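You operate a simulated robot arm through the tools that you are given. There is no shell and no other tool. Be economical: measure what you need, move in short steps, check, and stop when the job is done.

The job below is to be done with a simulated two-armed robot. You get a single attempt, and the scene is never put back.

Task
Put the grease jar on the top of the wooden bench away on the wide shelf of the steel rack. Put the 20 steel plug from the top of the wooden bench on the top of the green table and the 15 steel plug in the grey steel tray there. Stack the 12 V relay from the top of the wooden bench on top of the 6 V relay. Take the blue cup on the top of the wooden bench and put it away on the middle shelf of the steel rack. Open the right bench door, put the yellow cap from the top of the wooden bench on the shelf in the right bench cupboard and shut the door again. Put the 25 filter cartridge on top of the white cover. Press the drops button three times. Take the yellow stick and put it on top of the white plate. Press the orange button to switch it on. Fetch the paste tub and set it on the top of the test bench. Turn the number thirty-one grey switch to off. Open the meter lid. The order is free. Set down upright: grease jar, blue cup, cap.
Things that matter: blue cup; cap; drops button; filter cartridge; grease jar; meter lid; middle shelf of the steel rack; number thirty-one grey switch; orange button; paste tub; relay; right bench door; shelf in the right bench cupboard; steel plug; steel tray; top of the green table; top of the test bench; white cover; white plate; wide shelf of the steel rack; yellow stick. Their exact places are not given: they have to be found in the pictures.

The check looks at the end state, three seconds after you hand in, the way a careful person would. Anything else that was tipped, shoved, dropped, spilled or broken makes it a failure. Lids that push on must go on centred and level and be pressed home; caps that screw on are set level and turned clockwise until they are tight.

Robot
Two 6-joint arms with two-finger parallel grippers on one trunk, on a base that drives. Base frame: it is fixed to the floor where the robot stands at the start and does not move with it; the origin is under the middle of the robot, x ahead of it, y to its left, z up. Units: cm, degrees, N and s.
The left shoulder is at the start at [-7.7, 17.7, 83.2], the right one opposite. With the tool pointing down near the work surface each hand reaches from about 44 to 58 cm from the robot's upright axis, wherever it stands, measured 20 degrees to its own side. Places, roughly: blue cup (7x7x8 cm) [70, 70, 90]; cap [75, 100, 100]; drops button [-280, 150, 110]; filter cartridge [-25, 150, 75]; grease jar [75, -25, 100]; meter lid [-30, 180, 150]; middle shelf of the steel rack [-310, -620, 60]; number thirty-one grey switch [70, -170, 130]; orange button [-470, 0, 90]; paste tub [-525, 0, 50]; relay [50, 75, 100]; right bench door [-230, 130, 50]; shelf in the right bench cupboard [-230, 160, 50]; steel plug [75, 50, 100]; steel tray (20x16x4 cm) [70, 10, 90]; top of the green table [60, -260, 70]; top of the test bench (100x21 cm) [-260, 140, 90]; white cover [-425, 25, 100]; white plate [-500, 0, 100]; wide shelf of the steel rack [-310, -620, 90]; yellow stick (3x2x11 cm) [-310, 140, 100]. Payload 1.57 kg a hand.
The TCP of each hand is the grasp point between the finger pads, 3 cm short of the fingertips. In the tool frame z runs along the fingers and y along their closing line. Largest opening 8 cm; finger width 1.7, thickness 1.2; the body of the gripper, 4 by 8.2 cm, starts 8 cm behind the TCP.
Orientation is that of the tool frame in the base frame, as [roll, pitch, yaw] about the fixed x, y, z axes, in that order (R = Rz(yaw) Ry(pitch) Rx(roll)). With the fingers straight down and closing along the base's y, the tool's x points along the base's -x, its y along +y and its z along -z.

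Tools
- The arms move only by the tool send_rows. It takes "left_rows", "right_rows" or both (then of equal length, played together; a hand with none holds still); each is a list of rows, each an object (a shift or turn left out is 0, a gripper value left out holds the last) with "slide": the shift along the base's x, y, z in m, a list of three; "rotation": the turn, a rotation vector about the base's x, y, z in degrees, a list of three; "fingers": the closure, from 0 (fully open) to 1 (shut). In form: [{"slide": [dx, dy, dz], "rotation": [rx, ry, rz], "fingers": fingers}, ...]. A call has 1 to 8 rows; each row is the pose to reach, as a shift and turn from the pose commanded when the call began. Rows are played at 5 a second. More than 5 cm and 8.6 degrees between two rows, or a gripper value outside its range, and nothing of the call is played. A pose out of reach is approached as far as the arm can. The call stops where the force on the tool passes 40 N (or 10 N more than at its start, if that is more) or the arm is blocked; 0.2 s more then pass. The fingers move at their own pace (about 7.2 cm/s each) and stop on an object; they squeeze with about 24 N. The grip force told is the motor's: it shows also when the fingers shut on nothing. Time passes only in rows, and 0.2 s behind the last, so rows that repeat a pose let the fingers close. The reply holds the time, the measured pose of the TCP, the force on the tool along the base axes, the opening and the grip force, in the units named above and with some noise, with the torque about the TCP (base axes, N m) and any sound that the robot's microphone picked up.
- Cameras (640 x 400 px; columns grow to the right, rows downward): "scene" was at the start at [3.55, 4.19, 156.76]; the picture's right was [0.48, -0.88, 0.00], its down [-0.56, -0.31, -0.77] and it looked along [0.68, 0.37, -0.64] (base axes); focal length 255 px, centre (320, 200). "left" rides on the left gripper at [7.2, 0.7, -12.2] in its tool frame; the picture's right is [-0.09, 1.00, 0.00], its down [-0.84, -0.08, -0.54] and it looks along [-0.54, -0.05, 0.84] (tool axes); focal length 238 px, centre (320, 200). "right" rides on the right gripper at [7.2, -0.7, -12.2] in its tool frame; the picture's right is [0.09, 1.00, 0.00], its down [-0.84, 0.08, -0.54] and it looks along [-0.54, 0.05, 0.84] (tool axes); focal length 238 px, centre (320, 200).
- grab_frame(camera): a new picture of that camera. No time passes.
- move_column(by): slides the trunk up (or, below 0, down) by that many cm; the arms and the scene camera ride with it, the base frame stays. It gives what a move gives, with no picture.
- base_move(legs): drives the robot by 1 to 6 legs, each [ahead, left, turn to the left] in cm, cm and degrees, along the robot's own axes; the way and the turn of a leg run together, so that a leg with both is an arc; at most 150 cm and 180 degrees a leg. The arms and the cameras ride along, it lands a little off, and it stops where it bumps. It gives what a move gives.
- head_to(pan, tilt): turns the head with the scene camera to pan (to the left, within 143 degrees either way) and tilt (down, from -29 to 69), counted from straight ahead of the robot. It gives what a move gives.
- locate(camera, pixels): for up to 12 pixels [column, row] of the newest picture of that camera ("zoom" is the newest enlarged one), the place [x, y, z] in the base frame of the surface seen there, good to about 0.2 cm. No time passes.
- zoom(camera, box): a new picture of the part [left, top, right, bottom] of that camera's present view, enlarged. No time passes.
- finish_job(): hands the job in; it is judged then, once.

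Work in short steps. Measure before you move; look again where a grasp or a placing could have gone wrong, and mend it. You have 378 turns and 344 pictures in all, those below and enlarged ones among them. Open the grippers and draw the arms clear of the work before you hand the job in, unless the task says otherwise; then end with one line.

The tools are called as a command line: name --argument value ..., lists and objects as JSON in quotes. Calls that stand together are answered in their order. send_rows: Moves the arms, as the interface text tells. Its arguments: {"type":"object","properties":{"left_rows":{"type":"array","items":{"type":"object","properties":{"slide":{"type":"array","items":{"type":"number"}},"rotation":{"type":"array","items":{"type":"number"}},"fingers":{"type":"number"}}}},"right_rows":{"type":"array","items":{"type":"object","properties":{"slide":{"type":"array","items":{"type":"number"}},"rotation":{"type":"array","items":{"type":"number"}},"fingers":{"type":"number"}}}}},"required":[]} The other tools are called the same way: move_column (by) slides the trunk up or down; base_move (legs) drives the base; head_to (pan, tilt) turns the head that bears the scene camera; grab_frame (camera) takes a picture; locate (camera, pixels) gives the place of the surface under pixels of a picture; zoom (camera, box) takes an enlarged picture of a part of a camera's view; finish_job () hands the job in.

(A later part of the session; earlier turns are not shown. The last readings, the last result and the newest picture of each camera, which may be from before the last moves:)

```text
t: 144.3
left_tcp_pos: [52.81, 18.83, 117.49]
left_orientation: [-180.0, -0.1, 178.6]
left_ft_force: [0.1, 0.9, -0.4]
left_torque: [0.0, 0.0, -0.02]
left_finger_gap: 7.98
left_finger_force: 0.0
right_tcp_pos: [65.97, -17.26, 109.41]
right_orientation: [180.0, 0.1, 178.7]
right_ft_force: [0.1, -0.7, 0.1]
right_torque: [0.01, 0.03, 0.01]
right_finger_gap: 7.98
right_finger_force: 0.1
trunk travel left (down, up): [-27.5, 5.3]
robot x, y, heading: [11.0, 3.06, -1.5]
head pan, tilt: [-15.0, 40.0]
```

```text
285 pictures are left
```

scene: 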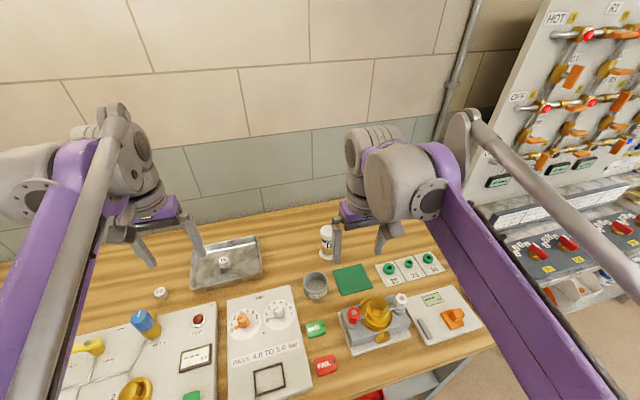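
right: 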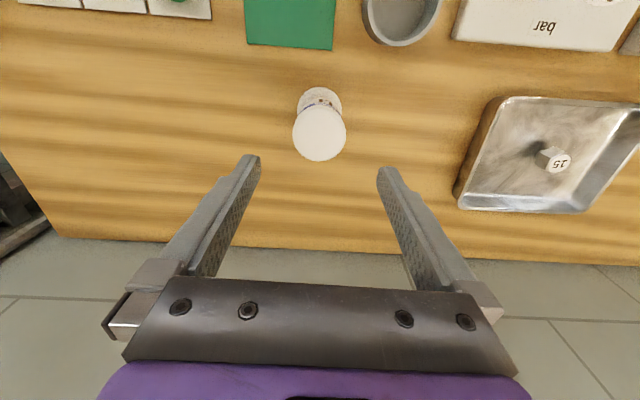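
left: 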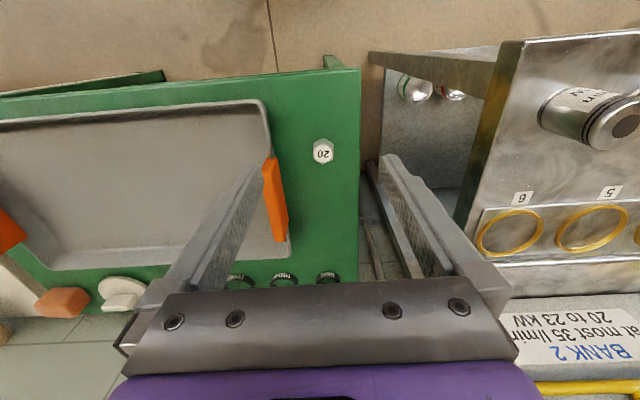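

Same move with smaller rows.

send_rows --right_rows '[{"slide": [0, 0, -0.04]}, {"slide": [0, 0, -0.08]}, {"slide": [0, 0, -0.12]}, {"slide": [0, 0, -0.154]}, {"slide": [0, 0, -0.154], "fingers": 1}, {"slide": [0, 0, -0.154], "fingers": 1}, {"slide": [0, 0, -0.154], "fingers": 1}]'

grab_frame --camera "right"

```text
t: 145.9
left_tcp_pos: [52.7, 18.75, 117.56]
left_orientation: [-180.0, 0.0, 178.7]
left_ft_force: [-0.6, -0.6, -0.1]
left_torque: [-0.05, -0.03, 0.02]
left_finger_gap: 8.01
left_finger_force: 0.0
right_tcp_pos: [65.64, -17.29, 93.95]
right_orientation: [180.0, -0.1, 178.7]
right_ft_force: [0.0, 0.4, -0.7]
right_torque: [0.01, 0.01, 0.04]
right_finger_gap: 5.12
right_finger_force: 23.8
trunk travel left (down, up): [-27.5, 5.3]
robot x, y, heading: [10.44, 2.85, -1.1]
head pan, tilt: [-15.0, 40.0]
```

```text
284 pictures are left
```

right: 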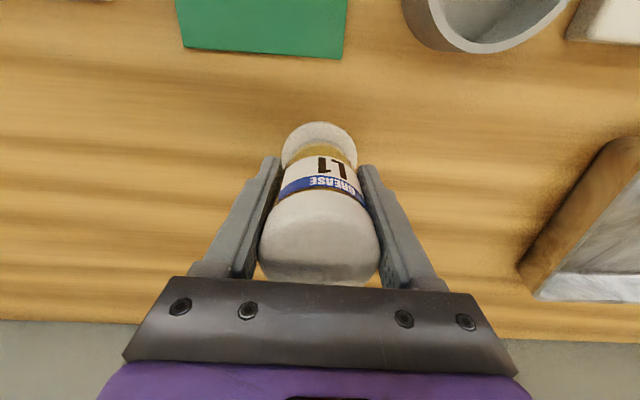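

Gripped at 5.1 cm. I lift 22 cm while drawing back, and see whether the foot comes along.

send_rows --right_rows '[{"slide": [0, 0, 0.04]}, {"slide": [0, 0, 0.08]}, {"slide": [0, 0, 0.12]}, {"slide": [-0.02, 0, 0.16]}, {"slide": [-0.05, 0, 0.19]}, {"slide": [-0.09, 0, 0.21]}, {"slide": [-0.13, 0, 0.22]}, {"slide": [-0.17, 0, 0.22]}]'

grab_frame --camera "right"

```text
t: 147.7
left_tcp_pos: [52.56, 18.82, 117.68]
left_orientation: [-180.0, -0.1, 178.6]
left_ft_force: [-0.4, 0.1, -0.4]
left_torque: [0.0, 0.0, 0.03]
left_finger_gap: 8.01
left_finger_force: 0.1
right_tcp_pos: [48.34, -17.1, 115.74]
right_orientation: [179.9, 0.1, 178.6]
right_ft_force: [0.2, 0.2, -1.8]
right_torque: [-0.02, 0.0, -0.03]
right_finger_gap: 5.1
right_finger_force: 24.0
trunk travel left (down, up): [-27.5, 5.3]
robot x, y, heading: [10.84, 3.01, -1.4]
head pan, tilt: [-15.0, 40.0]
```

```text
283 pictures are left
```

right: 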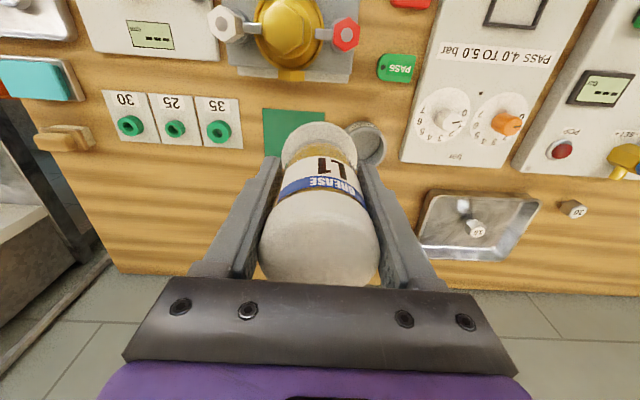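

The foot belongs to the jar. Now the cup: I drive left 55 and look with the left camera.

base_move --legs '[[0, 55, 1.3]]'

zoom --camera "left" --box '[200, 60, 440, 260]'

head_to --pan 20 --tilt 40

grab_frame --camera "scene"

```text
t: 153.2
left_tcp_pos: [53.07, 76.21, 117.57]
left_orientation: [-180.0, 0.0, 179.9]
left_ft_force: [-0.4, 0.1, -0.6]
left_torque: [0.01, 0.01, 0.0]
left_finger_gap: 7.99
left_finger_force: 0.1
right_tcp_pos: [49.68, 40.25, 115.66]
right_orientation: [179.9, 0.0, 179.9]
right_ft_force: [-0.3, 0.7, -1.0]
right_torque: [0.03, 0.01, 0.0]
right_finger_gap: 5.13
right_finger_force: 23.7
trunk travel left (down, up): [-27.5, 5.3]
robot x, y, heading: [11.14, 59.32, -0.2]
head pan, tilt: [-15.0, 40.0]
```

```text
2.00 times, centred on (320, 160) of left
```

zoom: 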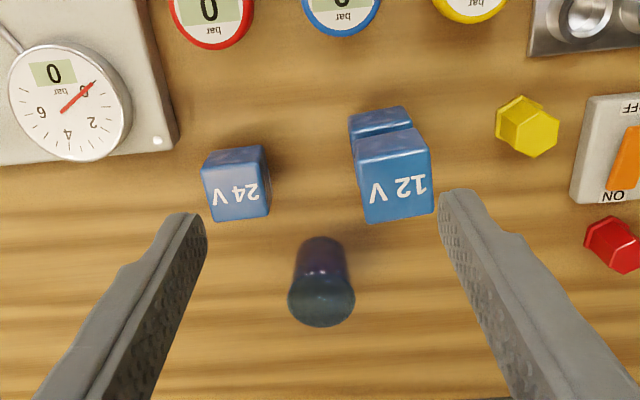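

```text
t: 154.2
left_tcp_pos: [53.15, 76.24, 117.56]
left_orientation: [180.0, 0.1, 179.9]
left_ft_force: [-0.3, -0.4, 0.2]
left_torque: [0.01, -0.02, -0.02]
left_finger_gap: 8.01
left_finger_force: 0.0
right_tcp_pos: [49.77, 40.31, 115.6]
right_orientation: [-180.0, 0.0, 179.9]
right_ft_force: [0.8, -1.0, -2.2]
right_torque: [-0.01, 0.02, 0.0]
right_finger_gap: 5.09
right_finger_force: 24.5
trunk travel left (down, up): [-27.5, 5.3]
robot x, y, heading: [11.62, 59.64, 0.0]
head pan, tilt: [20.0, 40.0]
```

```text
281 pictures are left
```

scene: 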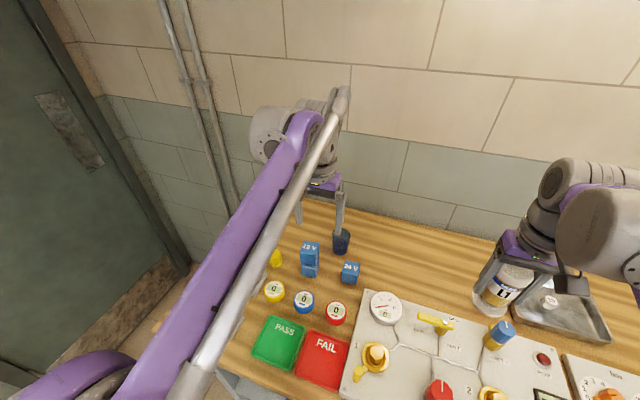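

I measure the cup's rim and foot in the zoom.

locate --camera "zoom" --pixels '[[290, 297], [353, 297], [321, 325], [321, 275], [321, 300], [298, 260], [346, 260], [320, 240], [305, 242]]'

zoom --camera "scene" --box '[300, 190, 390, 290]'

```text
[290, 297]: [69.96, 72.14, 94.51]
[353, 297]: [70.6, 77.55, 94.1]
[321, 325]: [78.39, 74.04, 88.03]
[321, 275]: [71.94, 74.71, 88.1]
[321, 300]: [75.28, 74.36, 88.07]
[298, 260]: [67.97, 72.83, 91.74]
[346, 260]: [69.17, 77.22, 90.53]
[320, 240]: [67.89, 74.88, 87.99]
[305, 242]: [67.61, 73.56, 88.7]
```

```text
4.00 times, centred on (345, 240) of scene
```

zoom: 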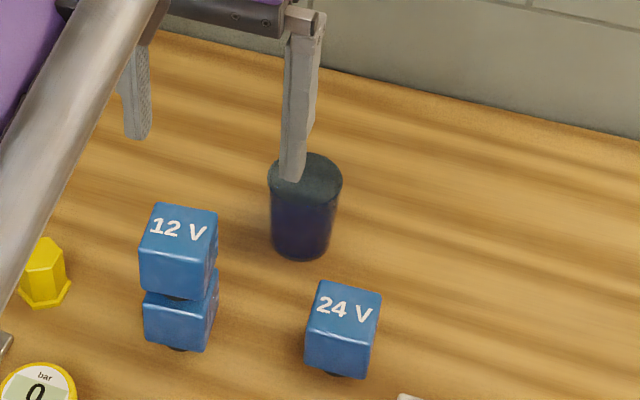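

Working from the rays, the cup axis is about (69.6, 74.9), rim z≈96, ~6 cm wide. I go over it and look.

send_rows --left_rows '[{"slide": [0.045, -0.004, 0]}, {"slide": [0.09, -0.008, 0]}, {"slide": [0.135, -0.013, 0]}, {"slide": [0.165, -0.013, -0.03]}, {"slide": [0.165, -0.013, -0.07]}, {"slide": [0.165, -0.013, -0.11]}, {"slide": [0.165, -0.013, -0.13]}]'

grab_frame --camera "left"

zoom --camera "scene" --box '[280, 180, 400, 280]'

```text
t: 155.8
left_tcp_pos: [69.56, 74.94, 104.67]
left_orientation: [-179.9, 0.0, 179.9]
left_ft_force: [0.2, 1.1, 0.2]
left_torque: [0.01, 0.01, 0.0]
left_finger_gap: 7.99
left_finger_force: 0.1
right_tcp_pos: [49.7, 40.17, 115.67]
right_orientation: [180.0, 0.0, 179.8]
right_ft_force: [-0.8, 0.6, -1.5]
right_torque: [0.02, -0.01, 0.0]
right_finger_gap: 5.13
right_finger_force: 23.2
trunk travel left (down, up): [-27.5, 5.3]
robot x, y, heading: [11.65, 59.65, -0.2]
head pan, tilt: [20.0, 40.0]
```

```text
279 pictures are left
```

left: 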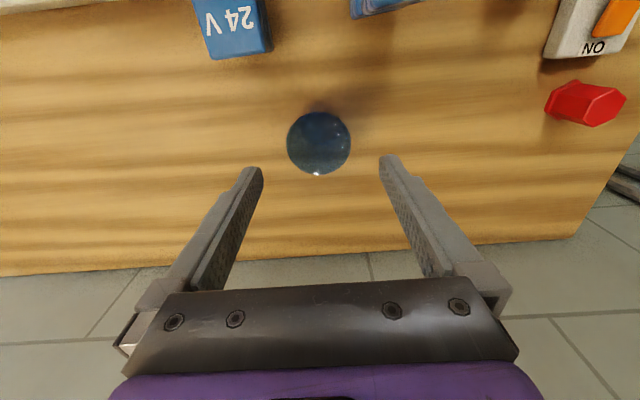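

```text
4.00 times, centred on (340, 230) of scene
```

zoom: 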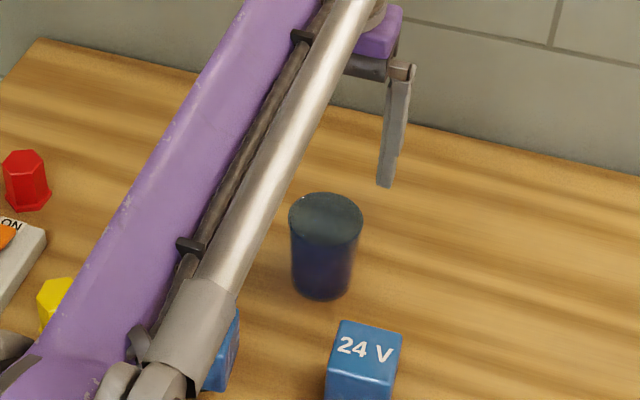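

The rim centre projects to (69.7, 74.85), well centred. I lower 12.2 cm and close.

send_rows --left_rows '[{"slide": [0, 0, -0.04]}, {"slide": [0, 0, -0.08]}, {"slide": [0, 0, -0.122]}, {"slide": [0, 0, -0.122], "fingers": 0.5}, {"slide": [0, 0, -0.122], "fingers": 1}, {"slide": [0, 0, -0.122], "fingers": 1}]'

grab_frame --camera "left"

```text
t: 157.2
left_tcp_pos: [69.73, 75.11, 92.41]
left_orientation: [180.0, 0.0, 179.9]
left_ft_force: [-0.6, 0.5, 0.3]
left_torque: [0.0, 0.01, 0.01]
left_finger_gap: 5.92
left_finger_force: 24.0
right_tcp_pos: [49.67, 40.27, 115.61]
right_orientation: [180.0, -0.1, 179.9]
right_ft_force: [0.0, 0.0, -1.4]
right_torque: [0.01, 0.04, -0.01]
right_finger_gap: 5.12
right_finger_force: 23.7
trunk travel left (down, up): [-27.5, 5.3]
robot x, y, heading: [11.58, 59.24, -0.1]
head pan, tilt: [20.0, 40.0]
```

```text
277 pictures are left
```

left: 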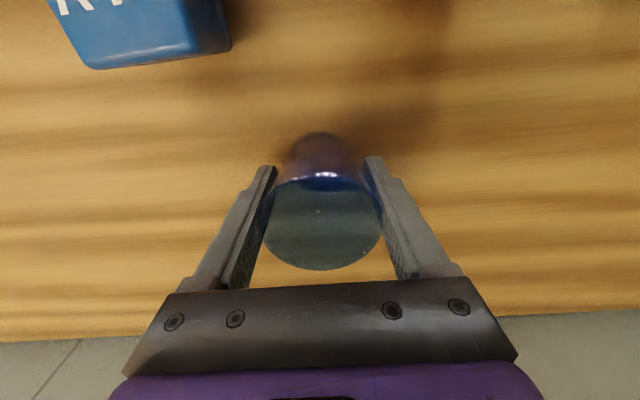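

Cup gripped at 5.9 cm. I lift it and draw back.

send_rows --left_rows '[{"slide": [0, 0, 0.04]}, {"slide": [0, 0, 0.08]}, {"slide": [0, 0, 0.12]}, {"slide": [0, 0, 0.16]}, {"slide": [-0.03, 0, 0.19]}, {"slide": [-0.07, 0, 0.21]}, {"slide": [-0.11, 0, 0.22]}, {"slide": [-0.15, 0, 0.22]}]'

grab_frame --camera "left"

```text
t: 159.0
left_tcp_pos: [54.57, 74.92, 114.18]
left_orientation: [180.0, -0.1, 179.9]
left_ft_force: [0.3, -0.3, 0.6]
left_torque: [0.02, -0.03, 0.0]
left_finger_gap: 5.87
left_finger_force: 23.4
right_tcp_pos: [49.55, 40.28, 115.74]
right_orientation: [-180.0, 0.1, 179.8]
right_ft_force: [-0.4, 0.4, -2.6]
right_torque: [-0.01, -0.02, -0.01]
right_finger_gap: 5.12
right_finger_force: 23.9
trunk travel left (down, up): [-27.5, 5.3]
robot x, y, heading: [11.65, 59.35, -0.4]
head pan, tilt: [20.0, 40.0]
```

```text
276 pictures are left
```

left: 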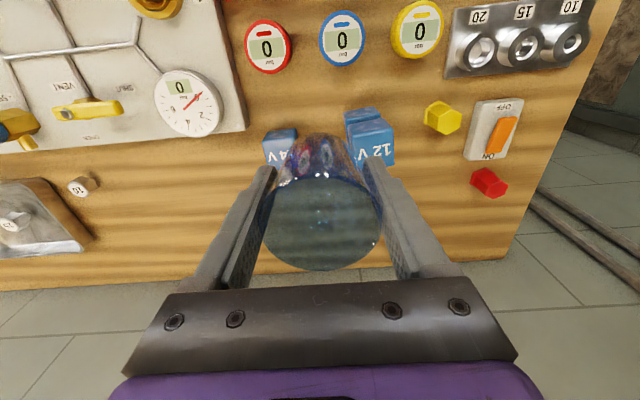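

Both held. I back off 60, turn right 90° and drive 420 along the aisle toward the rack, then look ahead.

base_move --legs '[[-60, 0, 0], [0, 0, -90], [150, 0, 0], [150, 0, 0], [120, 0, 0]]'

head_to --pan -30 --tilt 15

grab_frame --camera "scene"

```text
t: 186.0
left_tcp_pos: [9.16, -403.09, 114.1]
left_orientation: [180.0, 0.1, 98.7]
left_ft_force: [-0.7, 0.2, -0.9]
left_torque: [-0.01, -0.03, 0.0]
left_finger_gap: 5.74
left_finger_force: 24.3
right_tcp_pos: [-25.82, -403.26, 115.64]
right_orientation: [180.0, -0.1, 98.8]
right_ft_force: [-0.4, 0.3, -1.7]
right_torque: [0.03, -0.01, -0.05]
right_finger_gap: 5.11
right_finger_force: 23.5
trunk travel left (down, up): [-27.5, 5.3]
robot x, y, heading: [-12.53, -362.53, -81.3]
head pan, tilt: [20.0, 40.0]
```

```text
t: 187.1
left_tcp_pos: [9.26, -403.13, 114.07]
left_orientation: [-179.9, 0.0, 98.8]
left_ft_force: [0.1, -0.1, -0.2]
left_torque: [0.01, -0.01, 0.0]
left_finger_gap: 5.78
left_finger_force: 23.6
right_tcp_pos: [-25.75, -403.34, 115.75]
right_orientation: [180.0, 0.0, 98.7]
right_ft_force: [0.8, 0.6, -1.9]
right_torque: [0.0, 0.01, -0.02]
right_finger_gap: 5.1
right_finger_force: 23.9
trunk travel left (down, up): [-27.5, 5.3]
robot x, y, heading: [-12.39, -362.69, -81.0]
head pan, tilt: [-30.0, 15.0]
```

```text
275 pictures are left
```

scene: 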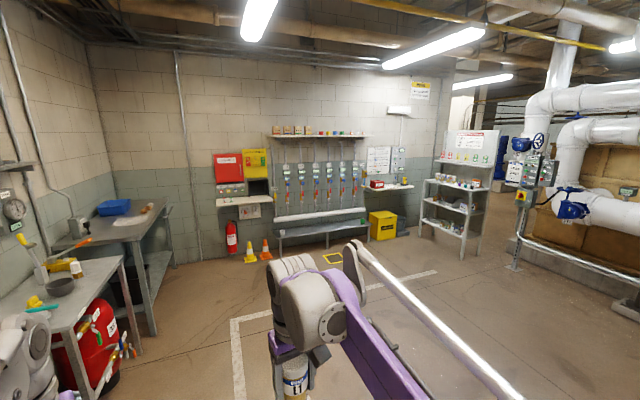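

Heading came out −81. I check the cup's seat in the left hand, since the gap shrank a little.

grab_frame --camera "left"

zoom --camera "scene" --box '[400, 110, 530, 280]'

locate --camera "zoom" --pixels '[[175, 165], [240, 175], [320, 190], [200, 255], [290, 270], [150, 330], [310, 350], [245, 75], [290, 230], [180, 215]]'

```text
274 pictures are left
```

left: 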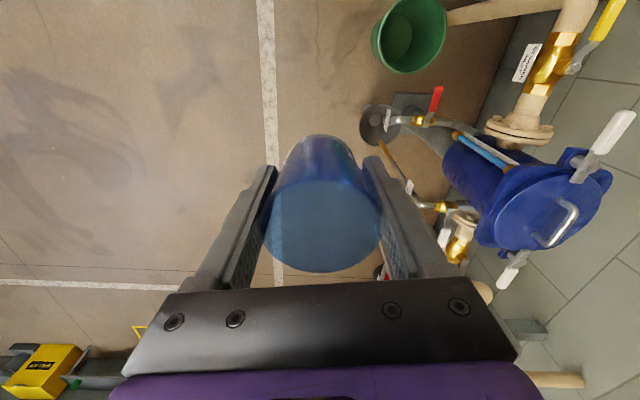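

```text
2.35 times, centred on (465, 195) of scene
```

zoom: 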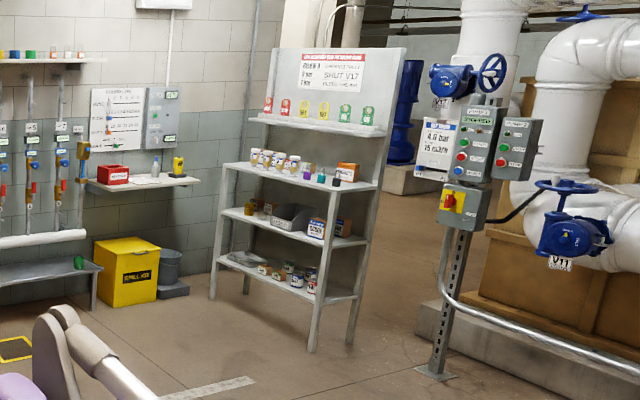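

```text
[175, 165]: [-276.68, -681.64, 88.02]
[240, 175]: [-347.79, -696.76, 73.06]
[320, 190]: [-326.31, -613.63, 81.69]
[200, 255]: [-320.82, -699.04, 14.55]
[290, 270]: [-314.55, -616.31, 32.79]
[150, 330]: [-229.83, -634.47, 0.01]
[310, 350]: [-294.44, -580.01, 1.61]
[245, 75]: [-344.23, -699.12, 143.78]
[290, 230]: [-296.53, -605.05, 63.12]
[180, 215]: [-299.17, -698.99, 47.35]
```

I measure the rack's shelf edges and legs to get its facing.

locate --camera "zoom" --pixels '[[212, 298], [312, 350], [350, 343], [228, 168], [333, 190], [375, 186], [330, 246], [227, 213], [326, 300], [222, 257], [250, 110], [372, 135]]'

```text
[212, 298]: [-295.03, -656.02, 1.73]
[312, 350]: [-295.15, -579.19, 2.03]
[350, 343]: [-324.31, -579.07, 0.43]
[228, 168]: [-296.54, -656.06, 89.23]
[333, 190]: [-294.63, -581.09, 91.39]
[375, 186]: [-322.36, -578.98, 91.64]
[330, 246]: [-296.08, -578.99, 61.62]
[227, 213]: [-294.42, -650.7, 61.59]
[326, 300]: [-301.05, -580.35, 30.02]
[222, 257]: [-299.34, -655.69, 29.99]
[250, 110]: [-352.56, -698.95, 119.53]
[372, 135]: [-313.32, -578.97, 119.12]
```

The rack faces +x: front x −294.5, y −656…−579, shelves at z 91, 62, 30. I check the console post standing near the way.

locate --camera "scene" --pixels '[[513, 265], [425, 275], [560, 265], [330, 262], [265, 258], [380, 235], [330, 240]]'

```text
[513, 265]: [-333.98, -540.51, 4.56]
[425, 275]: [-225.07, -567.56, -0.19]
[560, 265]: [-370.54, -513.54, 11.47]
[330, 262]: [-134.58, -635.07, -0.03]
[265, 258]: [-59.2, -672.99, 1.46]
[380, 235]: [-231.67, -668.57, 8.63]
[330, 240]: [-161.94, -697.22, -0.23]
```

Way is clear. I turn right 50°, drive 315 diagonally, then turn to face the rack (−x).

base_move --legs '[[0, 0, -50], [150, 0, 0], [150, 0, 0], [0, 0, -49]]'

head_to --pan 0 --tilt 25

grab_frame --camera "scene"

```text
t: 206.0
left_tcp_pos: [-257.15, -599.17, 114.12]
left_orientation: [-180.0, 0.0, -1.3]
left_ft_force: [-0.2, 1.1, -0.6]
left_torque: [-0.01, 0.01, -0.02]
left_finger_gap: 5.77
left_finger_force: 24.4
right_tcp_pos: [-251.34, -564.66, 115.82]
right_orientation: [-180.0, -0.1, -1.3]
right_ft_force: [0.5, 0.4, -2.4]
right_torque: [-0.01, 0.0, -0.02]
right_finger_gap: 5.13
right_finger_force: 24.1
trunk travel left (down, up): [-27.5, 5.3]
robot x, y, heading: [-213.4, -584.39, 178.9]
head pan, tilt: [-30.0, 15.0]
```

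```text
t: 207.0
left_tcp_pos: [-257.28, -599.12, 114.09]
left_orientation: [-180.0, 0.0, -1.4]
left_ft_force: [0.3, -0.2, -0.8]
left_torque: [-0.04, -0.03, 0.0]
left_finger_gap: 5.79
left_finger_force: 24.4
right_tcp_pos: [-251.43, -564.63, 115.61]
right_orientation: [-180.0, 0.0, -1.2]
right_ft_force: [0.2, 0.0, -1.2]
right_torque: [0.01, -0.01, -0.01]
right_finger_gap: 5.12
right_finger_force: 23.7
trunk travel left (down, up): [-27.5, 5.3]
robot x, y, heading: [-213.65, -584.87, 178.5]
head pan, tilt: [0.0, 25.0]
```

```text
272 pictures are left
```

scene: 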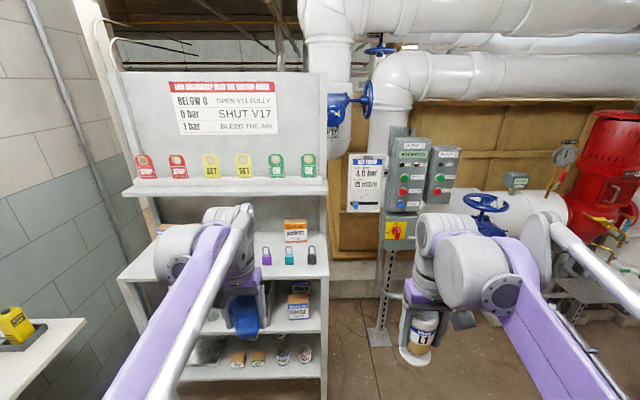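

Arms hide parts of the shelves. I look through the left hand's camera too.

grab_frame --camera "left"

zoom --camera "scene" --box '[100, 180, 340, 400]'

```text
271 pictures are left
```

left: 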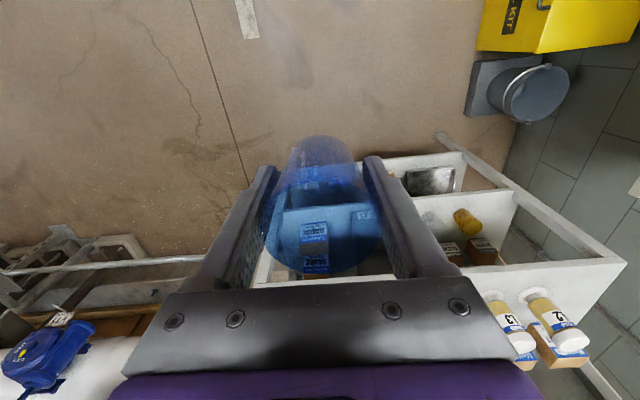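

```text
1.82 times, centred on (220, 290) of scene
```

zoom: 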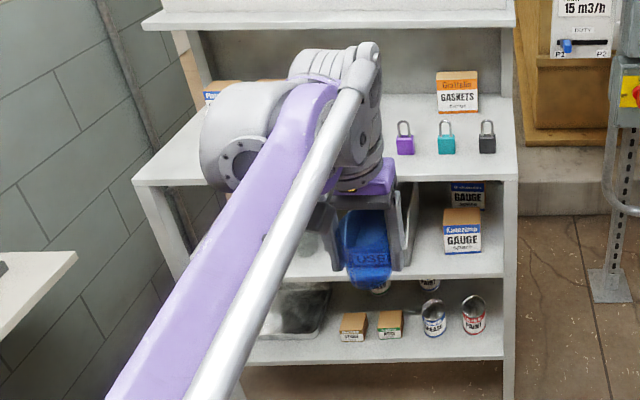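

I move the left hand to its left (−y) by 24 and the head pans for a clear view of the shelves.

send_rows --left_rows '[{"slide": [0.02, -0.04, 0.02]}, {"slide": [0.04, -0.08, 0.03]}, {"slide": [0.06, -0.12, 0.03]}, {"slide": [0.08, -0.16, 0.03]}, {"slide": [0.1, -0.2, 0.03]}, {"slide": [0.12, -0.24, 0.03]}]'

head_to --pan 15 --tilt 30

grab_frame --camera "scene"

```text
t: 208.4
left_tcp_pos: [-245.47, -623.39, 116.76]
left_orientation: [-180.0, 0.1, -1.4]
left_ft_force: [-0.3, -0.2, 0.1]
left_torque: [0.0, -0.02, -0.01]
left_finger_gap: 5.74
left_finger_force: 23.7
right_tcp_pos: [-251.33, -564.59, 115.65]
right_orientation: [-180.0, 0.0, -1.3]
right_ft_force: [-0.8, 0.3, -1.0]
right_torque: [0.03, 0.0, -0.01]
right_finger_gap: 5.1
right_finger_force: 23.5
trunk travel left (down, up): [-27.5, 5.3]
robot x, y, heading: [-213.63, -584.28, 178.5]
head pan, tilt: [0.0, 25.0]
```

```text
t: 209.1
left_tcp_pos: [-245.44, -623.27, 116.67]
left_orientation: [179.9, 0.0, -1.3]
left_ft_force: [0.1, 0.9, -1.4]
left_torque: [0.0, -0.04, 0.01]
left_finger_gap: 5.78
left_finger_force: 24.2
right_tcp_pos: [-251.21, -564.42, 115.69]
right_orientation: [180.0, -0.1, -1.2]
right_ft_force: [-0.3, 0.3, -0.9]
right_torque: [0.01, -0.02, 0.02]
right_finger_gap: 5.11
right_finger_force: 24.1
trunk travel left (down, up): [-27.5, 5.3]
robot x, y, heading: [-213.23, -584.67, 178.7]
head pan, tilt: [15.0, 30.0]
```

```text
269 pictures are left
```

scene: 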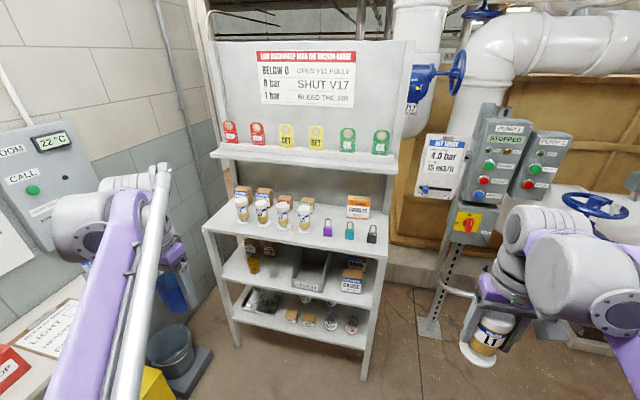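

zoom --camera "scene" --box '[195, 170, 395, 330]'

locate --camera "scene" --pixels '[[243, 222], [262, 223], [282, 228], [304, 230], [327, 233], [349, 237], [371, 240], [292, 242], [260, 238], [277, 275], [340, 298], [230, 225]]'

```text
2.50 times, centred on (295, 250) of scene
```

zoom: 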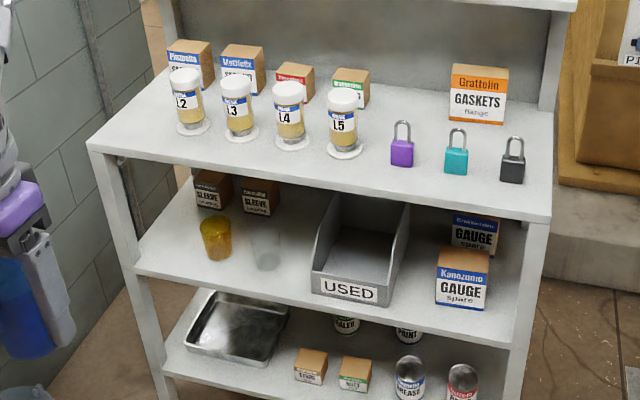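

```text
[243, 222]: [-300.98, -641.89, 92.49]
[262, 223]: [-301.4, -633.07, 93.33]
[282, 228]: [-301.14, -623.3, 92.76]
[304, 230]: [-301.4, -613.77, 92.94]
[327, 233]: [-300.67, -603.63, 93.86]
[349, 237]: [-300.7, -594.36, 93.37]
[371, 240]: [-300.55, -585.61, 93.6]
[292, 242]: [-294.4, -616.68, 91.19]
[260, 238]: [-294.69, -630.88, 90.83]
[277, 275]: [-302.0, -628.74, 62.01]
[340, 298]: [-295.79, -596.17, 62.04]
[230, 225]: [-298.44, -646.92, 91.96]
```

The jars L2–L5 stand in a row with room at the left end (y≈−651) for L1. I check how near the bucket and yellow box are.

locate --camera "scene" --pixels '[[210, 355], [180, 330], [158, 375], [175, 390], [150, 380], [60, 320], [95, 330]]'

locate --camera "zoom" --pixels '[[190, 130], [235, 137], [345, 155], [480, 122], [110, 150], [130, 125], [230, 275], [190, 240], [420, 310], [265, 265], [350, 305], [462, 305]]'

```text
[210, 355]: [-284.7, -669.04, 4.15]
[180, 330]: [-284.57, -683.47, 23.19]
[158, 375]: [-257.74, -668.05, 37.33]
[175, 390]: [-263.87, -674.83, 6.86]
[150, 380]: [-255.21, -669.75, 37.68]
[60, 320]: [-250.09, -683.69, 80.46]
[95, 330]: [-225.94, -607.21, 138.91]
```

```text
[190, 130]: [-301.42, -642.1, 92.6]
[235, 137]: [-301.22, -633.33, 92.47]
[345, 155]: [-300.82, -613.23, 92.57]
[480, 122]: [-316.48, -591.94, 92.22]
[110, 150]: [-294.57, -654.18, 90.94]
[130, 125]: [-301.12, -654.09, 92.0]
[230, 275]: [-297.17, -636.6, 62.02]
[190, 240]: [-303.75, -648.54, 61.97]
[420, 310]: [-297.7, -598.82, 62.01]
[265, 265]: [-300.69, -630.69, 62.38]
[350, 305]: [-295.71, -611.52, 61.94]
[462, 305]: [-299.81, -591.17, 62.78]
```

Plan: set the cup first at the free left end of the wide shelf (−302, −651), regrasp it horizontally for the middle shelf, and afterwards the jar goes to that left end. I bring the left hand in and drive left 48, ahead 30.

send_rows --left_rows '[{"slide": [0, 0.04, 0]}, {"slide": [0, 0.08, 0]}, {"slide": [0, 0.12, 0]}, {"slide": [0, 0.16, 0]}, {"slide": [0, 0.2, 0]}, {"slide": [0, 0.22, 0]}]'

base_move --legs '[[0, 48, 1.5], [32, 0, 0]]'

grab_frame --camera "left"

head_to --pan 15 --tilt 40

grab_frame --camera "scene"

```text
t: 210.5
left_tcp_pos: [-245.29, -600.82, 117.25]
left_orientation: [180.0, 0.0, -1.3]
left_ft_force: [0.9, 0.6, -1.4]
left_torque: [0.01, -0.02, -0.02]
left_finger_gap: 5.75
left_finger_force: 23.7
right_tcp_pos: [-251.36, -564.61, 115.71]
right_orientation: [180.0, -0.1, -1.3]
right_ft_force: [0.3, -0.5, -1.9]
right_torque: [-0.01, -0.01, 0.02]
right_finger_gap: 5.11
right_finger_force: 24.4
trunk travel left (down, up): [-27.5, 5.3]
robot x, y, heading: [-213.58, -584.51, 178.8]
head pan, tilt: [15.0, 30.0]
```

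```text
t: 217.0
left_tcp_pos: [-277.34, -649.15, 117.18]
left_orientation: [-180.0, -0.2, -0.3]
left_ft_force: [-0.2, 0.5, -0.5]
left_torque: [-0.01, 0.02, 0.05]
left_finger_gap: 5.77
left_finger_force: 24.2
right_tcp_pos: [-283.92, -612.87, 115.73]
right_orientation: [-180.0, 0.0, -0.4]
right_ft_force: [-1.3, 0.1, -1.3]
right_torque: [0.0, -0.05, 0.0]
right_finger_gap: 5.09
right_finger_force: 24.3
trunk travel left (down, up): [-27.5, 5.3]
robot x, y, heading: [-246.28, -632.17, 179.8]
head pan, tilt: [15.0, 30.0]
```

```text
267 pictures are left
```

left: 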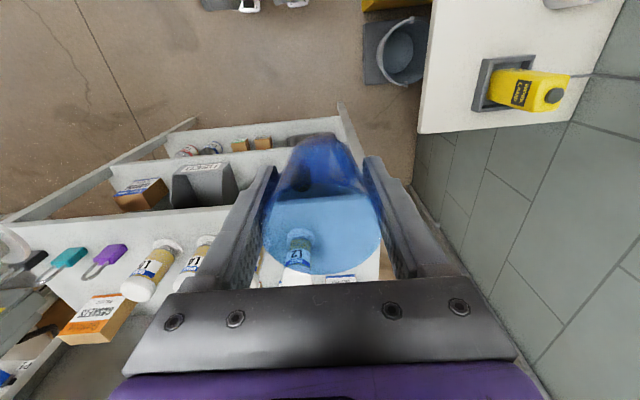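

```text
t: 217.7
left_tcp_pos: [-277.36, -649.11, 117.2]
left_orientation: [-180.0, 0.0, -0.4]
left_ft_force: [0.9, 0.8, -0.1]
left_torque: [0.02, 0.01, -0.01]
left_finger_gap: 5.79
left_finger_force: 23.8
right_tcp_pos: [-284.09, -612.87, 115.62]
right_orientation: [179.9, 0.1, -0.3]
right_ft_force: [-0.2, -0.1, -1.8]
right_torque: [0.0, 0.05, 0.0]
right_finger_gap: 5.13
right_finger_force: 24.0
trunk travel left (down, up): [-27.5, 5.3]
robot x, y, heading: [-246.2, -632.15, 179.7]
head pan, tilt: [15.0, 40.0]
```

```text
266 pictures are left
```

scene: 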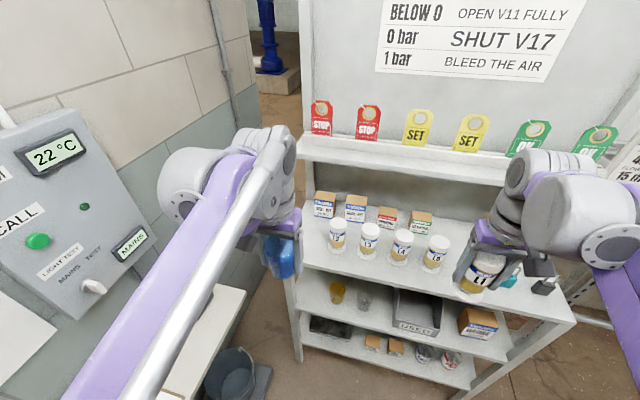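

Shelf top is z 92. I move the cup to (−301.5, −651.3) at height, then lower to a few cm above.

send_rows --left_rows '[{"slide": [-0.045, -0.005, 0]}, {"slide": [-0.09, -0.01, 0]}, {"slide": [-0.135, -0.015, 0]}, {"slide": [-0.18, -0.02, 0]}, {"slide": [-0.22, -0.022, 0]}, {"slide": [-0.242, -0.022, -0.03]}, {"slide": [-0.242, -0.022, -0.07]}, {"slide": [-0.242, -0.022, -0.11]}]'

grab_frame --camera "left"

grab_frame --camera "scene"

```text
t: 219.5
left_tcp_pos: [-301.73, -651.38, 106.22]
left_orientation: [-180.0, -0.1, -0.2]
left_ft_force: [-0.3, 0.6, -0.8]
left_torque: [-0.02, -0.02, 0.04]
left_finger_gap: 5.76
left_finger_force: 23.9
right_tcp_pos: [-283.99, -612.92, 115.65]
right_orientation: [179.9, 0.0, -0.3]
right_ft_force: [-0.1, -0.6, -1.1]
right_torque: [-0.03, 0.0, -0.01]
right_finger_gap: 5.08
right_finger_force: 23.8
trunk travel left (down, up): [-27.5, 5.3]
robot x, y, heading: [-246.14, -632.13, 179.4]
head pan, tilt: [15.0, 40.0]
```

```text
265 pictures are left
```

left: 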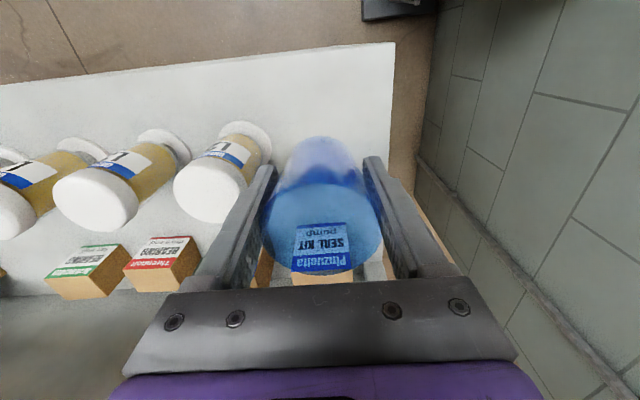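

```text
264 pictures are left
```

scene: 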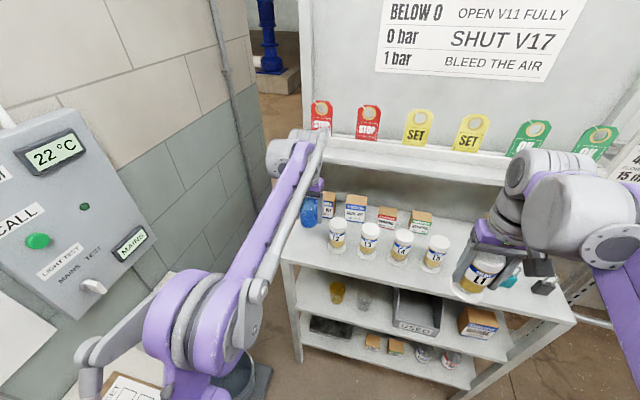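

Clear of L2. I shift 1.5 cm forward off the back and lower to contact.

send_rows --left_rows '[{"slide": [0.015, 0, -0.03]}, {"slide": [0.015, 0, -0.07]}, {"slide": [0.015, 0, -0.09]}, {"slide": [0.015, 0, -0.095]}, {"slide": [0.015, 0, -0.098]}, {"slide": [0.015, 0, -0.1]}]'

```text
t: 220.9
left_tcp_pos: [-300.1, -651.26, 96.22]
left_orientation: [180.0, 0.0, -0.3]
left_ft_force: [-1.9, -0.3, 13.7]
left_torque: [-0.02, 0.14, 0.05]
left_finger_gap: 5.78
left_finger_force: 24.0
right_tcp_pos: [-283.93, -612.9, 115.7]
right_orientation: [-179.9, 0.0, -0.2]
right_ft_force: [0.7, -0.5, -2.3]
right_torque: [-0.04, -0.03, -0.02]
right_finger_gap: 5.1
right_finger_force: 23.5
trunk travel left (down, up): [-27.5, 5.3]
robot x, y, heading: [-246.25, -632.03, 179.7]
head pan, tilt: [15.0, 40.0]
```

Contact (14 N). I open and rise straight up.

send_rows --left_rows '[{"slide": [0, 0, 0.001]}, {"slide": [0, 0, 0.001], "fingers": 0.1}, {"slide": [0, 0, 0.001], "fingers": 0.03}, {"slide": [0, 0, 0.001], "fingers": 0.03}, {"slide": [0, 0, 0.04]}, {"slide": [0, 0, 0.08]}, {"slide": [0, 0, 0.12]}, {"slide": [0.03, 0, 0.15]}]'

grab_frame --camera "left"

```text
t: 222.7
left_tcp_pos: [-296.78, -651.31, 110.95]
left_orientation: [179.9, 0.0, -0.3]
left_ft_force: [1.0, 0.3, 0.6]
left_torque: [-0.02, 0.01, -0.03]
left_finger_gap: 7.78
left_finger_force: 0.0
right_tcp_pos: [-283.77, -612.82, 115.75]
right_orientation: [-179.9, 0.1, -0.3]
right_ft_force: [0.8, 0.1, -2.3]
right_torque: [-0.01, 0.05, -0.01]
right_finger_gap: 5.12
right_finger_force: 24.2
trunk travel left (down, up): [-27.5, 5.3]
robot x, y, heading: [-245.83, -632.26, 179.9]
head pan, tilt: [15.0, 40.0]
```

```text
263 pictures are left
```

left: 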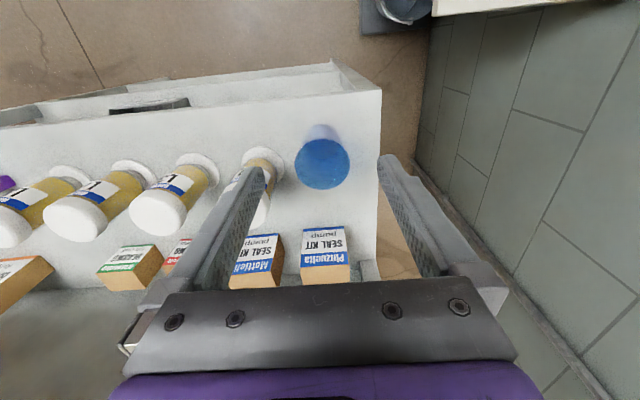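

The cup stands well. I back the base 15 cm, then tilt the left hand 70° toward the rack in two calls.

base_move --legs '[[-16, 0, 0]]'

send_rows --left_rows '[{"rotation": [0, 8, 0]}, {"slide": [0.02, 0, 0], "rotation": [0, 16, 0]}, {"slide": [0.02, 0, -0.02], "rotation": [0, 24, 0]}, {"slide": [0.02, 0, -0.04], "rotation": [0, 32, 0]}, {"slide": [0.02, 0, -0.06], "rotation": [0, 40, 0]}, {"slide": [0.02, 0, -0.08], "rotation": [0, 48, 0]}, {"slide": [0.02, 0, -0.1], "rotation": [0, 56, 0]}, {"slide": [0.02, 0, -0.11], "rotation": [0, 64, 0]}]'

grab_frame --camera "left"

grab_frame --camera "scene"

```text
t: 224.1
left_tcp_pos: [-281.03, -651.48, 110.96]
left_orientation: [-180.0, 0.0, -0.5]
left_ft_force: [0.1, -0.1, -0.1]
left_torque: [-0.02, 0.04, 0.03]
left_finger_gap: 7.76
left_finger_force: 0.0
right_tcp_pos: [-267.91, -612.91, 115.75]
right_orientation: [180.0, -0.1, -0.4]
right_ft_force: [0.4, -0.3, -2.0]
right_torque: [-0.01, -0.01, 0.01]
right_finger_gap: 5.1
right_finger_force: 23.9
trunk travel left (down, up): [-27.5, 5.3]
robot x, y, heading: [-229.93, -631.98, 179.3]
head pan, tilt: [15.0, 40.0]
```

```text
t: 225.9
left_tcp_pos: [-278.9, -651.42, 99.96]
left_orientation: [179.0, 64.1, -0.9]
left_ft_force: [1.3, -0.5, -0.5]
left_torque: [0.06, -0.03, 0.02]
left_finger_gap: 7.76
left_finger_force: 0.1
right_tcp_pos: [-267.93, -612.87, 115.65]
right_orientation: [-180.0, -0.1, -0.3]
right_ft_force: [0.5, 0.3, -1.2]
right_torque: [0.0, 0.0, -0.04]
right_finger_gap: 5.07
right_finger_force: 23.5
trunk travel left (down, up): [-27.5, 5.3]
robot x, y, heading: [-229.77, -632.37, 179.5]
head pan, tilt: [15.0, 40.0]
```

```text
262 pictures are left
```

left: 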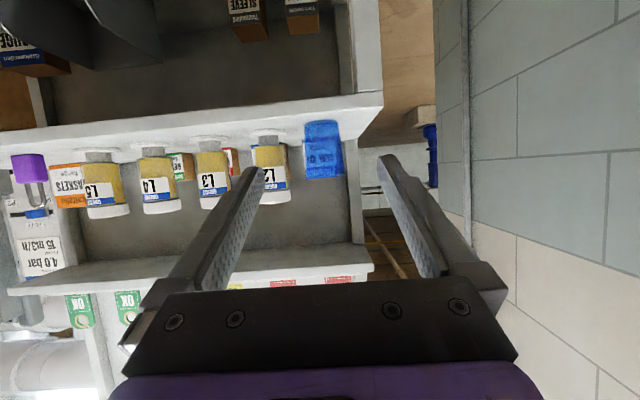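

```text
261 pictures are left
```

scene: 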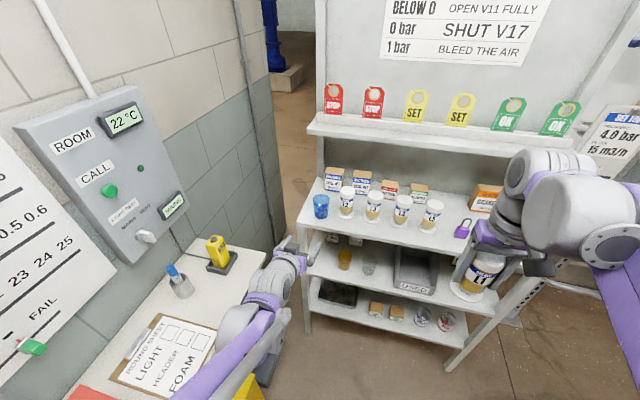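

Tilted 64°. The cup is ahead at (322,150), centred. I lower 3.8 and go forward to it.

send_rows --left_rows '[{"slide": [-0.02, 0, -0.038]}, {"slide": [-0.06, 0.001, -0.038]}, {"slide": [-0.1, 0.001, -0.038]}, {"slide": [-0.13, 0.001, -0.038]}, {"slide": [-0.16, 0.001, -0.038]}, {"slide": [-0.16, 0.001, -0.038]}]'

grab_frame --camera "left"

grab_frame --camera "scene"

```text
t: 227.3
left_tcp_pos: [-294.88, -651.34, 96.36]
left_orientation: [179.1, 64.0, -1.0]
left_ft_force: [0.0, 0.2, 1.0]
left_torque: [0.01, -0.02, -0.01]
left_finger_gap: 7.76
left_finger_force: 0.0
right_tcp_pos: [-267.78, -612.85, 115.69]
right_orientation: [-180.0, 0.0, -0.4]
right_ft_force: [1.0, 0.7, -0.6]
right_torque: [0.0, 0.01, -0.04]
right_finger_gap: 5.14
right_finger_force: 23.4
trunk travel left (down, up): [-27.5, 5.3]
robot x, y, heading: [-230.38, -632.04, 179.8]
head pan, tilt: [15.0, 40.0]
```

```text
260 pictures are left
```

left: 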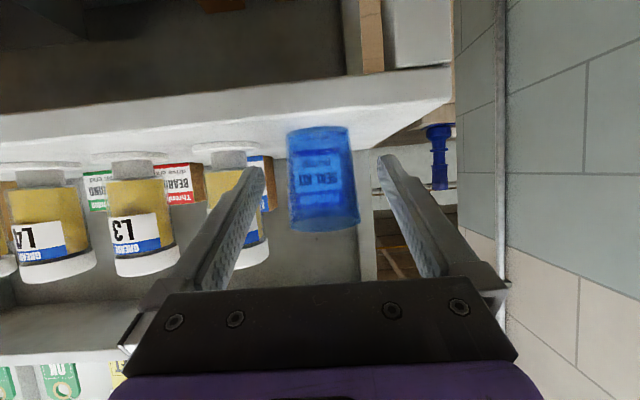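

```text
259 pictures are left
```

scene: 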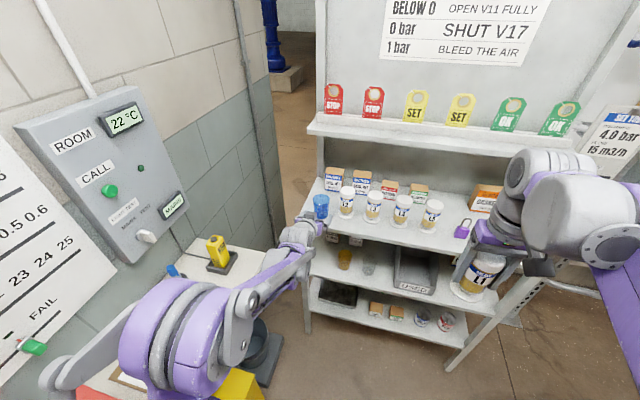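

Good straddle. I go forward 5.2 cm and close.

send_rows --left_rows '[{"slide": [-0.03, 0, 0]}, {"slide": [-0.052, 0, 0]}, {"slide": [-0.052, 0, 0], "fingers": 0.4}, {"slide": [-0.052, 0, 0], "fingers": 1}, {"slide": [-0.052, 0, 0], "fingers": 1}, {"slide": [-0.052, 0, 0.02], "fingers": 1}, {"slide": [-0.052, 0, 0.04], "fingers": 1}]'

grab_frame --camera "left"

```text
t: 228.9
left_tcp_pos: [-300.2, -651.15, 99.92]
left_orientation: [179.0, 63.9, -1.0]
left_ft_force: [0.3, 0.0, 0.8]
left_torque: [0.01, 0.0, -0.01]
left_finger_gap: 5.48
left_finger_force: 24.2
right_tcp_pos: [-267.99, -612.89, 115.65]
right_orientation: [180.0, 0.0, -0.5]
right_ft_force: [-0.2, 0.4, -1.8]
right_torque: [0.01, 0.0, 0.03]
right_finger_gap: 5.12
right_finger_force: 24.1
trunk travel left (down, up): [-27.5, 5.3]
robot x, y, heading: [-230.0, -632.36, 179.4]
head pan, tilt: [15.0, 40.0]
```

```text
258 pictures are left
```

left: 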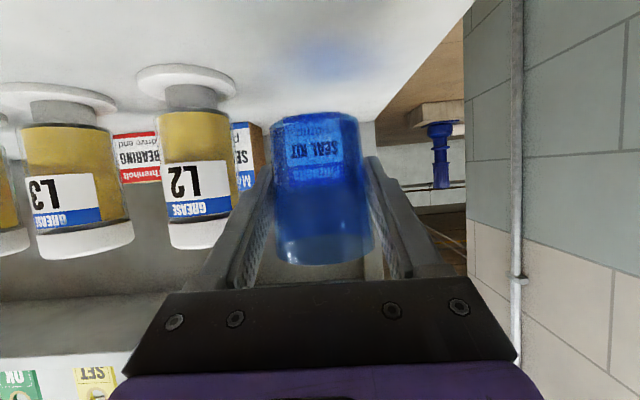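

Cup is held and lifted. I back the base 22, and lower the trunk 27 to the middle shelf's level.

base_move --legs '[[-22, 0, 0]]'

move_column --by -27

grab_frame --camera "left"

grab_frame --camera "scene"

```text
t: 230.6
left_tcp_pos: [-278.46, -651.13, 100.15]
left_orientation: [179.1, 64.0, -1.2]
left_ft_force: [-0.5, 0.3, -0.7]
left_torque: [0.0, -0.03, 0.0]
left_finger_gap: 5.48
left_finger_force: 24.2
right_tcp_pos: [-245.97, -612.94, 115.65]
right_orientation: [180.0, 0.0, -0.8]
right_ft_force: [-0.9, -0.1, -1.1]
right_torque: [-0.01, 0.0, 0.01]
right_finger_gap: 5.09
right_finger_force: 24.2
trunk travel left (down, up): [-27.5, 5.3]
robot x, y, heading: [-208.07, -632.24, 179.3]
head pan, tilt: [15.0, 40.0]
```

```text
t: 233.4
left_tcp_pos: [-278.52, -651.06, 73.07]
left_orientation: [179.1, 64.0, -1.1]
left_ft_force: [0.5, 0.8, 0.3]
left_torque: [-0.01, 0.01, -0.03]
left_finger_gap: 5.47
left_finger_force: 24.2
right_tcp_pos: [-245.97, -613.04, 88.57]
right_orientation: [179.9, 0.0, -0.6]
right_ft_force: [0.0, -0.5, -2.2]
right_torque: [-0.01, -0.01, -0.03]
right_finger_gap: 5.12
right_finger_force: 24.0
trunk travel left (down, up): [-0.5, 32.3]
robot x, y, heading: [-208.06, -632.54, 179.4]
head pan, tilt: [15.0, 40.0]
```

```text
257 pictures are left
```

left: 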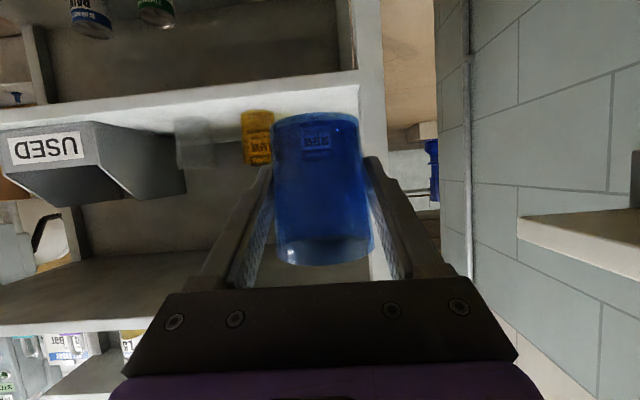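

```text
256 pictures are left
```

scene: 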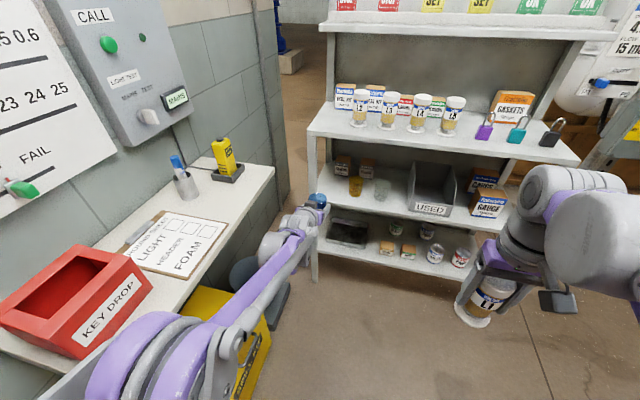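

The left elbow looks near the desk with the red box; I measure both.

locate --camera "scene" --pixels '[[140, 335], [110, 345], [120, 310], [90, 340], [60, 370], [265, 180], [100, 350], [300, 290], [318, 265], [345, 185], [317, 130], [330, 215]]'

```text
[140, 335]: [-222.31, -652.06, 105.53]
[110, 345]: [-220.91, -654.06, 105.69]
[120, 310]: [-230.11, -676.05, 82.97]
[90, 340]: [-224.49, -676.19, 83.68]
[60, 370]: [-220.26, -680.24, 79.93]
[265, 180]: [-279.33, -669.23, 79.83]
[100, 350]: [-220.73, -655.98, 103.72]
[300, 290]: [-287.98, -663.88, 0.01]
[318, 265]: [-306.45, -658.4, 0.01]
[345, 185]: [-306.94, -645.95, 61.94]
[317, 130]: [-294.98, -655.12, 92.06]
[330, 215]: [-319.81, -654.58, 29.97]
```

Clear by ~15 cm. I measure the front-left leg and yellow cup in the left picture.

locate --camera "left" --pixels '[[362, 110], [383, 110], [370, 60], [244, 150], [272, 120], [300, 95], [340, 92], [258, 112], [190, 130], [350, 60]]'

```text
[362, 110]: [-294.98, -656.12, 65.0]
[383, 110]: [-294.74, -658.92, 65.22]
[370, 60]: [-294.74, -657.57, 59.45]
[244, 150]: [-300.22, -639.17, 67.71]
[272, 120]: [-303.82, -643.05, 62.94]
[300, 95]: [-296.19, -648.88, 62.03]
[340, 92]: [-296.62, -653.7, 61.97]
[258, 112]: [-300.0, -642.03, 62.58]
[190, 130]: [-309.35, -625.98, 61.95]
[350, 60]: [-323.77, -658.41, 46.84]
```

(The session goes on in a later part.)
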